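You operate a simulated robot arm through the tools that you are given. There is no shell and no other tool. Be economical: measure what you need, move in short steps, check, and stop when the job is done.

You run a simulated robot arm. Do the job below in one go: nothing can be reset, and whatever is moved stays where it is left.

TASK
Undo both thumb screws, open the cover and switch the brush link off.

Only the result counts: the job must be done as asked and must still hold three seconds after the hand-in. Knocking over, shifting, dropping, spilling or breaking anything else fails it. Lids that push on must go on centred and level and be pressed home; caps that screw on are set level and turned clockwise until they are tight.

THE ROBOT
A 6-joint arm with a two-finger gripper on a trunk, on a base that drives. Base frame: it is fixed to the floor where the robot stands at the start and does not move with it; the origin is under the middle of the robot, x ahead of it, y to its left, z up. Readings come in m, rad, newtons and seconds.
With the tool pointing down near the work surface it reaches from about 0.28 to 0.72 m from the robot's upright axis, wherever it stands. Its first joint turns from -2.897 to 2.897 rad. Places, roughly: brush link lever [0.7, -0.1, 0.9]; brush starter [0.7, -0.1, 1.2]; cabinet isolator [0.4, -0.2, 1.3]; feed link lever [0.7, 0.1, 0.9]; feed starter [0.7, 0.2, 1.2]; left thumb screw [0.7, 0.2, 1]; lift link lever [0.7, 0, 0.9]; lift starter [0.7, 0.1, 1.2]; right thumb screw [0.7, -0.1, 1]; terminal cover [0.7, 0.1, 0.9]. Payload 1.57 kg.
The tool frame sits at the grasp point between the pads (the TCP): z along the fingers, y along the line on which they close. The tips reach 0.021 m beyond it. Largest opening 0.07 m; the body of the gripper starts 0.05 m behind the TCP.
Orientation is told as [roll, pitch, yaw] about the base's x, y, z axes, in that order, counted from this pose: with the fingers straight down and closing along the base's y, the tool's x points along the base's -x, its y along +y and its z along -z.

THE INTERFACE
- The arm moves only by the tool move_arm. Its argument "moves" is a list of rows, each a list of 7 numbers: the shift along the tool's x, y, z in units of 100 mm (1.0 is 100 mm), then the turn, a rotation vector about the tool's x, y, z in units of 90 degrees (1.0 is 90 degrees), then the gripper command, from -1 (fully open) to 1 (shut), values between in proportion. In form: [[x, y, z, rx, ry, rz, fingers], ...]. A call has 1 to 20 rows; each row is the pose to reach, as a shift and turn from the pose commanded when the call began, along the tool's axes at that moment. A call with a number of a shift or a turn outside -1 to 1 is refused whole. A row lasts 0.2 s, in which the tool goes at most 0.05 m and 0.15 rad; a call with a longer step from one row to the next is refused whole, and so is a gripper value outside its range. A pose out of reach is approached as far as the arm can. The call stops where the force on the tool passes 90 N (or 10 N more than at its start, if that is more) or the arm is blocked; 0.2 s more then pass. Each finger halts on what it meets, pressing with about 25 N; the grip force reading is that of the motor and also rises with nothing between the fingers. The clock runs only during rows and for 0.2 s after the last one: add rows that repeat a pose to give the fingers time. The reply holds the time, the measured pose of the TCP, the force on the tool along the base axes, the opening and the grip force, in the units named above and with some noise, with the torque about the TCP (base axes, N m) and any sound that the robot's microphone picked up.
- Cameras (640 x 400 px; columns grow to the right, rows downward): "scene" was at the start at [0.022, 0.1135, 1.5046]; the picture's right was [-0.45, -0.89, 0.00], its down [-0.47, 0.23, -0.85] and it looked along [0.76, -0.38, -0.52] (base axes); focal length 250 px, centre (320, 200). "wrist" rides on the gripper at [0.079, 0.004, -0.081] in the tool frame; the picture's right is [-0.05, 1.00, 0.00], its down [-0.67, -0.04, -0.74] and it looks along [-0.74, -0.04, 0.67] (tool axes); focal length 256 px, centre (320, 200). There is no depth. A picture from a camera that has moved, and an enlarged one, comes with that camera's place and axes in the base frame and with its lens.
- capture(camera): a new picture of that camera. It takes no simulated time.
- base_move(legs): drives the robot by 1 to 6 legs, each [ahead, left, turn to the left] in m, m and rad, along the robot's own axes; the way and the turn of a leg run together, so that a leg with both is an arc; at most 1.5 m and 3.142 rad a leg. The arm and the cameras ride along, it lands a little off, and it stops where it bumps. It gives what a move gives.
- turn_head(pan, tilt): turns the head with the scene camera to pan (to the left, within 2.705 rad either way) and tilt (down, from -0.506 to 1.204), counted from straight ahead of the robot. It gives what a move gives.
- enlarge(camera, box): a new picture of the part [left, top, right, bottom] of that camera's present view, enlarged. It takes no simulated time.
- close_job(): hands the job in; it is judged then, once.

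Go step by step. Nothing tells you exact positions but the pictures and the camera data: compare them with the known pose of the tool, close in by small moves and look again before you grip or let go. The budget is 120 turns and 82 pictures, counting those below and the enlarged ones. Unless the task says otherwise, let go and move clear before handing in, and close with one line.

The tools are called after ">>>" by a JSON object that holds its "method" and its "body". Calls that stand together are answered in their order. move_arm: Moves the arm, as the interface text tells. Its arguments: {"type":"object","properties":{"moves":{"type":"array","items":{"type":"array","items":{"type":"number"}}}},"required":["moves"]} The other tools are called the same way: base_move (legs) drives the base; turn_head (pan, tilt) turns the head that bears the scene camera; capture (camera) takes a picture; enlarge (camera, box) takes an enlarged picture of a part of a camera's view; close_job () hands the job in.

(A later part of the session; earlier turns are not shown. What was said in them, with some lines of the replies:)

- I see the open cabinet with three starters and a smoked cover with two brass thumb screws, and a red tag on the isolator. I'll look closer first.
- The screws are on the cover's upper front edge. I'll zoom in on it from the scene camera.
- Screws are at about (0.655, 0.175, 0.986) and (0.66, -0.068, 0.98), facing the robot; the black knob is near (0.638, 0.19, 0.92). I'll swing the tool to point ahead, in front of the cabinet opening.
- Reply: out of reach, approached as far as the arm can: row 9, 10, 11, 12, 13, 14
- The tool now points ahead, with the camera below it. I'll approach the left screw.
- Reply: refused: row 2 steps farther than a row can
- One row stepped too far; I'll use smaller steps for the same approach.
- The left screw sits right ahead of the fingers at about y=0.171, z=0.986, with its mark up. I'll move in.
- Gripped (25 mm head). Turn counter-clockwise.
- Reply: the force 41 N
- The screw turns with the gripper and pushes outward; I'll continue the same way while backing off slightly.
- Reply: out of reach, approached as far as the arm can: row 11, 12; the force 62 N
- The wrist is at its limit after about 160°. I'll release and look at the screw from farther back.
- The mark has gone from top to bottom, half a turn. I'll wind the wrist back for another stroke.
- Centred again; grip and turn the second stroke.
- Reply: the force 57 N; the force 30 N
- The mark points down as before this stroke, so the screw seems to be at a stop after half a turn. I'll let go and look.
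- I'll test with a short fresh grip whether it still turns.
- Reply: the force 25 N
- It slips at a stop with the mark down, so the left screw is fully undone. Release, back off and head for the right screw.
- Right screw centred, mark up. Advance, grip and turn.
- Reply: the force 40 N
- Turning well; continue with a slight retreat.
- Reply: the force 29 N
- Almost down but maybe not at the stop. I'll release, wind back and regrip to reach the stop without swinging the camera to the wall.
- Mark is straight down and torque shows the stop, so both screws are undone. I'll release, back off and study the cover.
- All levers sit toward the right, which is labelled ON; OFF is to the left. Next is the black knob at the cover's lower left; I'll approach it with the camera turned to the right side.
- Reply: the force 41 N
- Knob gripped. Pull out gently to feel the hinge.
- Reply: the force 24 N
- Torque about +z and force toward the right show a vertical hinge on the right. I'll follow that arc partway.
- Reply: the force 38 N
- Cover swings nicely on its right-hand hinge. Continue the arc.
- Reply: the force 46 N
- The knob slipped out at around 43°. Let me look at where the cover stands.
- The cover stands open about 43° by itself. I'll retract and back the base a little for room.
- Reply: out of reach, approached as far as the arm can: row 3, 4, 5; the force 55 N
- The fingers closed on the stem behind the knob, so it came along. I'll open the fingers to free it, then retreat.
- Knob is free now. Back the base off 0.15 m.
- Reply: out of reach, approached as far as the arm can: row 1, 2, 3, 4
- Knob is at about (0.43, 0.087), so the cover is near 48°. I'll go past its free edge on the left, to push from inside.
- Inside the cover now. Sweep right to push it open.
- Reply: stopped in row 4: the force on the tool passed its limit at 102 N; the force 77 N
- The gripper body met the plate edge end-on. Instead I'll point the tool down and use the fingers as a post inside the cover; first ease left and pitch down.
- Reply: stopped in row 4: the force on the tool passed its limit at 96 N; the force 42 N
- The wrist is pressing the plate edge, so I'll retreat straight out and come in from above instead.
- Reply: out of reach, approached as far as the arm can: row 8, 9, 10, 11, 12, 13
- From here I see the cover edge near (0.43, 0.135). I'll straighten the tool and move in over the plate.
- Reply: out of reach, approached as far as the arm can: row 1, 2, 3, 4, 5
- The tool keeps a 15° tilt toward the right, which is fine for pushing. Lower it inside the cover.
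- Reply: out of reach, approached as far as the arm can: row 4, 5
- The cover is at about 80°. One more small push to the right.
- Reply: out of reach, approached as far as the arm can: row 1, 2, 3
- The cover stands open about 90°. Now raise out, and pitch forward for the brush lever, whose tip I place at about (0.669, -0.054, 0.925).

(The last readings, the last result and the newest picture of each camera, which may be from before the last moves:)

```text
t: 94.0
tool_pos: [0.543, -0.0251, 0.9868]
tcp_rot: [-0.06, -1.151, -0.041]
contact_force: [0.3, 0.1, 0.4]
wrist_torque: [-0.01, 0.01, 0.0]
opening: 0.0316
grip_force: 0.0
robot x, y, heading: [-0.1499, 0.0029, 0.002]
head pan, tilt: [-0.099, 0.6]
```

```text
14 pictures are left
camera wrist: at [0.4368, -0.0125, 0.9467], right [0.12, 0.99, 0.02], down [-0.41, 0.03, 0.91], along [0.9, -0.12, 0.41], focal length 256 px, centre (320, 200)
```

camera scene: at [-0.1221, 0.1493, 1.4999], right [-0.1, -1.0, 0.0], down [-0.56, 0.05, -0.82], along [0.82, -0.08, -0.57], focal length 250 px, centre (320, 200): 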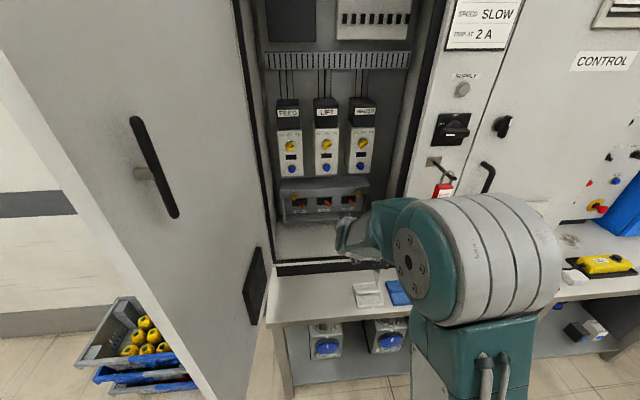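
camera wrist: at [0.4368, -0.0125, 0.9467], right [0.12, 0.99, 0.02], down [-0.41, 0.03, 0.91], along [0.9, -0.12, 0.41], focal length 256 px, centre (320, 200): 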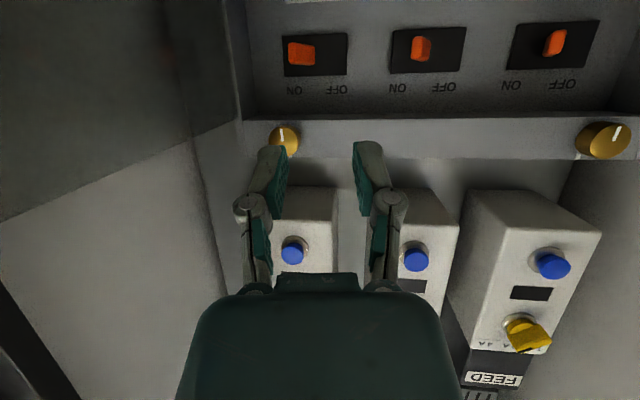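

Clear view: brush lever tip at about (0.67, -0.056, 0.924), on the ON side. Approach along the tool axis.

>>> {"method": "move_arm", "body": {"moves": [[0.05, -0.08, 0.2, 0, 0, 0, 0.1], [0.05, -0.165, 0.4, 0, 0, 0, 0.1], [0.05, -0.165, 0.6, 0, 0, 0, 0.1], [0.05, -0.165, 0.8, 0, 0, 0, 0.1], [0.05, -0.165, 0.95, 0, 0, 0, 0.1], [0.05, -0.165, 0.95, 0, 0, 0, 0.1]]}}

>>> {"method": "capture", "body": {"camera": "wrist"}}

```text
t: 95.3
tool_pos: [0.6244, -0.0489, 0.9411]
tcp_rot: [-0.063, -1.153, -0.039]
contact_force: [0.2, 0.2, 0.0]
wrist_torque: [-0.01, -0.01, -0.04]
opening: 0.0316
grip_force: 0.0
robot x, y, heading: [-0.1528, 0.0057, 0.003]
head pan, tilt: [-0.099, 0.6]
```

```text
13 pictures are left
camera wrist: at [0.519, -0.0373, 0.9021], right [0.12, 0.99, 0.02], down [-0.41, 0.03, 0.91], along [0.9, -0.12, 0.41], focal length 256 px, centre (320, 200)
```

wrist: 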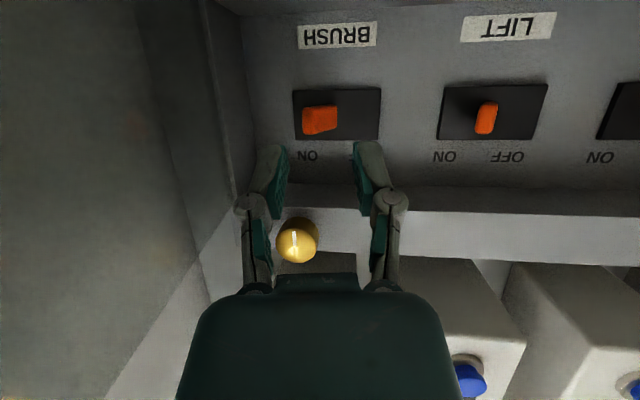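

>>> {"method": "move_arm", "body": {"moves": [[0, -0.02, 0.15, 0, 0, 0, 0.1], [0, -0.02, 0.3, 0, 0, 0, 0.1], [0, -0.02, 0.42, 0, 0, 0, 0.1], [0, -0.02, 0.42, 0, 0, 0, 0.1]]}}

>>> {"method": "capture", "body": {"camera": "wrist"}}

```text
t: 96.3
tool_pos: [0.663, -0.0543, 0.9252]
tcp_rot: [-0.06, -1.152, -0.039]
contact_force: [-0.6, 0.5, -0.2]
wrist_torque: [-0.01, 0.01, 0.01]
opening: 0.0316
grip_force: 0.2
robot x, y, heading: [-0.1499, 0.0057, 0.002]
head pan, tilt: [-0.099, 0.6]
```

```text
12 pictures are left
camera wrist: at [0.5565, -0.0432, 0.885], right [0.12, 0.99, 0.02], down [-0.41, 0.03, 0.91], along [0.9, -0.12, 0.41], focal length 256 px, centre (320, 200)
```

wrist: 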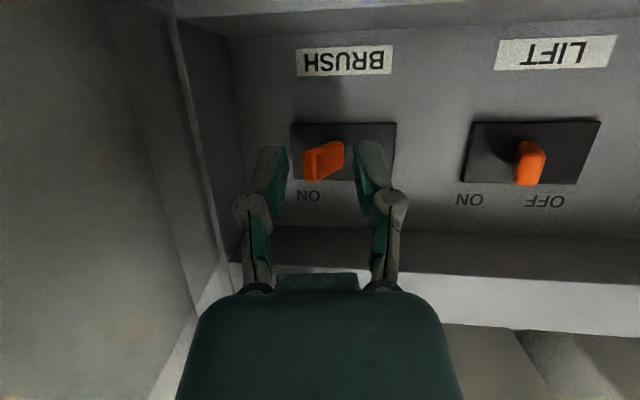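

Lever is between the fingers. Go 1 cm deeper and push it left (to OFF) with the fingers half open.

>>> {"method": "move_arm", "body": {"moves": [[0, 0, 0.06, 0, 0, 0, 0.1], [0, 0, 0.12, 0, 0, 0, 0.1], [0, 0.1, 0.12, 0, 0, 0, 0.1], [0, 0.2, 0.12, 0, 0, 0, 0.1], [0, 0.28, 0.12, 0, 0, 0, 0.1], [0, 0.36, 0.12, 0, 0, 0, 0.1], [0, 0.42, 0.12, 0, 0, 0, 0.1], [0, 0.42, 0.12, 0, 0, 0, 0.1]]}}

>>> {"method": "capture", "body": {"camera": "wrist"}}

```text
t: 98.2
tool_pos: [0.6787, -0.0199, 0.919]
tcp_rot: [-0.057, -1.151, -0.05]
contact_force: [-1.0, -23.3, -2.3]
wrist_torque: [0.05, 0.07, -0.39]
opening: 0.0457
grip_force: 11.3
robot x, y, heading: [-0.1523, 0.0022, 0.009]
head pan, tilt: [-0.099, 0.6]
```

```text
11 pictures are left
camera wrist: at [0.572, -0.0078, 0.879], right [0.12, 0.99, 0.03], down [-0.41, 0.03, 0.91], along [0.9, -0.12, 0.41], focal length 256 px, centre (320, 200)
```

wrist: 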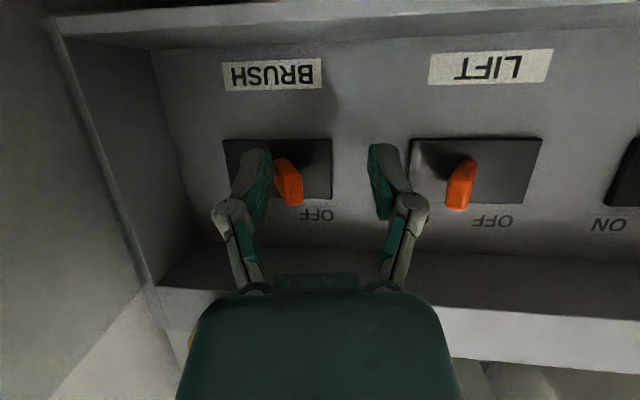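

The lever swung over toward OFF and resists. A small extra push, then back to clear and check.

>>> {"method": "move_arm", "body": {"moves": [[0, 0.08, 0, 0, 0, 0, 0.1], [0, 0.12, 0, 0, 0, 0, 0.1], [0, 0.12, 0, 0, 0, 0, 0.1], [0, -0.02, 0, 0, 0, 0, -0.1], [0, -0.08, 0, 0, 0, 0, -0.2], [0, -0.08, -0.2, 0, 0, 0, -0.2], [0, -0.08, -0.4, 0, 0, 0, -0.2], [0, -0.08, -0.6, 0, 0, 0, -0.2], [0, 0.1, -0.8, 0, 0, 0, -0.2], [0, 0.1, -0.8, 0, 0, 0, -0.2]]}}

>>> {"method": "capture", "body": {"camera": "wrist"}}

```text
t: 100.3
tool_pos: [0.606, 0.0032, 0.9504]
tcp_rot: [-0.062, -1.151, -0.04]
contact_force: [-1.2, -0.8, 0.4]
wrist_torque: [0.02, 0.03, 0.05]
opening: 0.0422
grip_force: 0.1
robot x, y, heading: [-0.1538, 0.0033, -0.003]
head pan, tilt: [-0.099, 0.6]
```

```text
10 pictures are left
camera wrist: at [0.4999, 0.0151, 0.9106], right [0.12, 0.99, 0.02], down [-0.41, 0.03, 0.91], along [0.9, -0.12, 0.41], focal length 256 px, centre (320, 200)
```

wrist: 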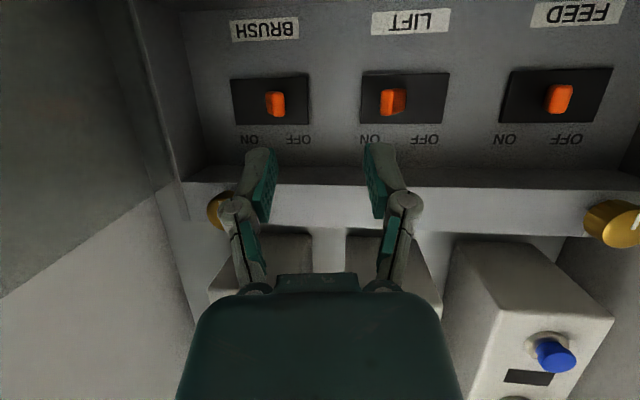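

Brush now leans to OFF while LIFT and FEED still lean ON. Retreat out of the cabinet and check everything.

>>> {"method": "move_arm", "body": {"moves": [[0, 0.1, -0.25, 0, 0, 0, -0.2], [0, 0.2, -0.5, 0, 0, 0, -0.2], [0, 0.3, -0.75, 0, 0, 0, -0.2], [0, 0.4, -1, 0, 0, 0, -0.2], [0, 0.4, -1, 0, 0, 0, -0.2]]}}

>>> {"method": "base_move", "body": {"legs": [[-0.15, 0, 0]]}}

>>> {"method": "capture", "body": {"camera": "scene"}}

>>> {"method": "capture", "body": {"camera": "wrist"}}

```text
t: 101.5
tool_pos: [0.5188, 0.0528, 0.9911]
tcp_rot: [-0.063, -1.154, -0.039]
contact_force: [-0.2, 0.1, 0.8]
wrist_torque: [-0.04, 0.01, 0.02]
opening: 0.0421
grip_force: 0.1
robot x, y, heading: [-0.1527, 0.0016, 0.001]
head pan, tilt: [-0.099, 0.6]
```

```text
t: 102.9
tool_pos: [0.3703, 0.0518, 0.9903]
tcp_rot: [-0.06, -1.154, -0.037]
contact_force: [-0.5, -0.3, 0.6]
wrist_torque: [0.03, -0.03, -0.02]
opening: 0.042
grip_force: 0.1
robot x, y, heading: [-0.2989, 0.0029, 0.004]
head pan, tilt: [-0.099, 0.6]
```

```text
9 pictures are left
camera scene: at [-0.2707, 0.149, 1.4999], right [-0.09, -1.0, 0.0], down [-0.56, 0.05, -0.82], along [0.82, -0.08, -0.57], focal length 250 px, centre (320, 200)
```

scene: 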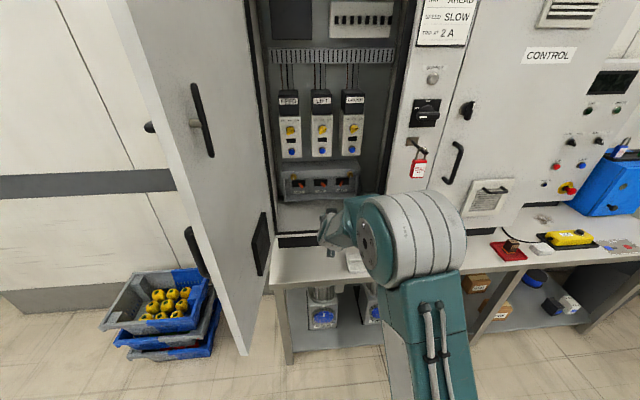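

```text
8 pictures are left
camera wrist: at [0.2636, 0.0637, 0.9512], right [0.12, 0.99, 0.02], down [-0.41, 0.03, 0.91], along [0.91, -0.12, 0.41], focal length 256 px, centre (320, 200)
```

wrist: 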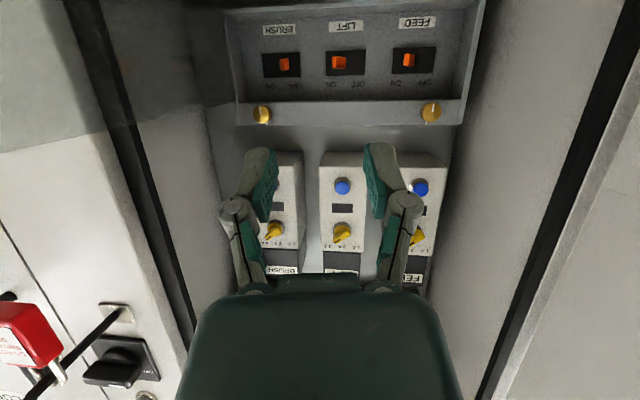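

>>> {"method": "enlarge", "body": {"camera": "wrist", "box": [220, 0, 480, 140]}}

>>> {"method": "enlarge", "body": {"camera": "scene", "box": [260, 150, 420, 250]}}

```text
2.46 times, centred on (350, 70) of wrist
camera zoom: at [0.2636, 0.0637, 0.9512], right [0.12, 0.99, 0.02], down [-0.41, 0.03, 0.91], along [0.91, -0.12, 0.41], focal length 630 px, centre (246, 520)
```

zoom: 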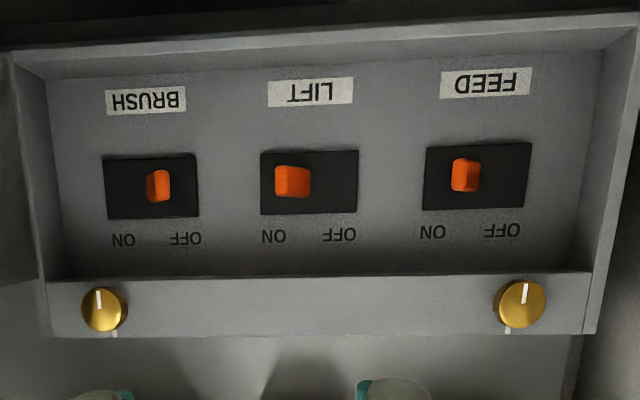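

```text
4.00 times, centred on (340, 200) of scene
camera zoom: at [-0.2707, 0.149, 1.4999], right [-0.09, -1.0, 0.0], down [-0.56, 0.05, -0.82], along [0.82, -0.08, -0.57], focal length 999 px, centre (240, 200)
```

zoom: 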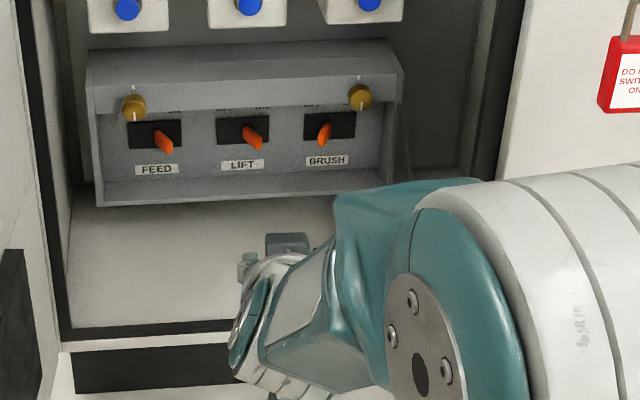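

The brush lever is at OFF with the other two still ON. Both screw marks point down, the cover stands open at roughly 90°, and the arm is clear.

>>> {"method": "close_job", "body": {}}

```text
The job is handed in.
```

I undid both thumb screws to their stops, swung the cover open to about 90° and switched the brush link off; the feed and lift links are still on, and the job is handed in.
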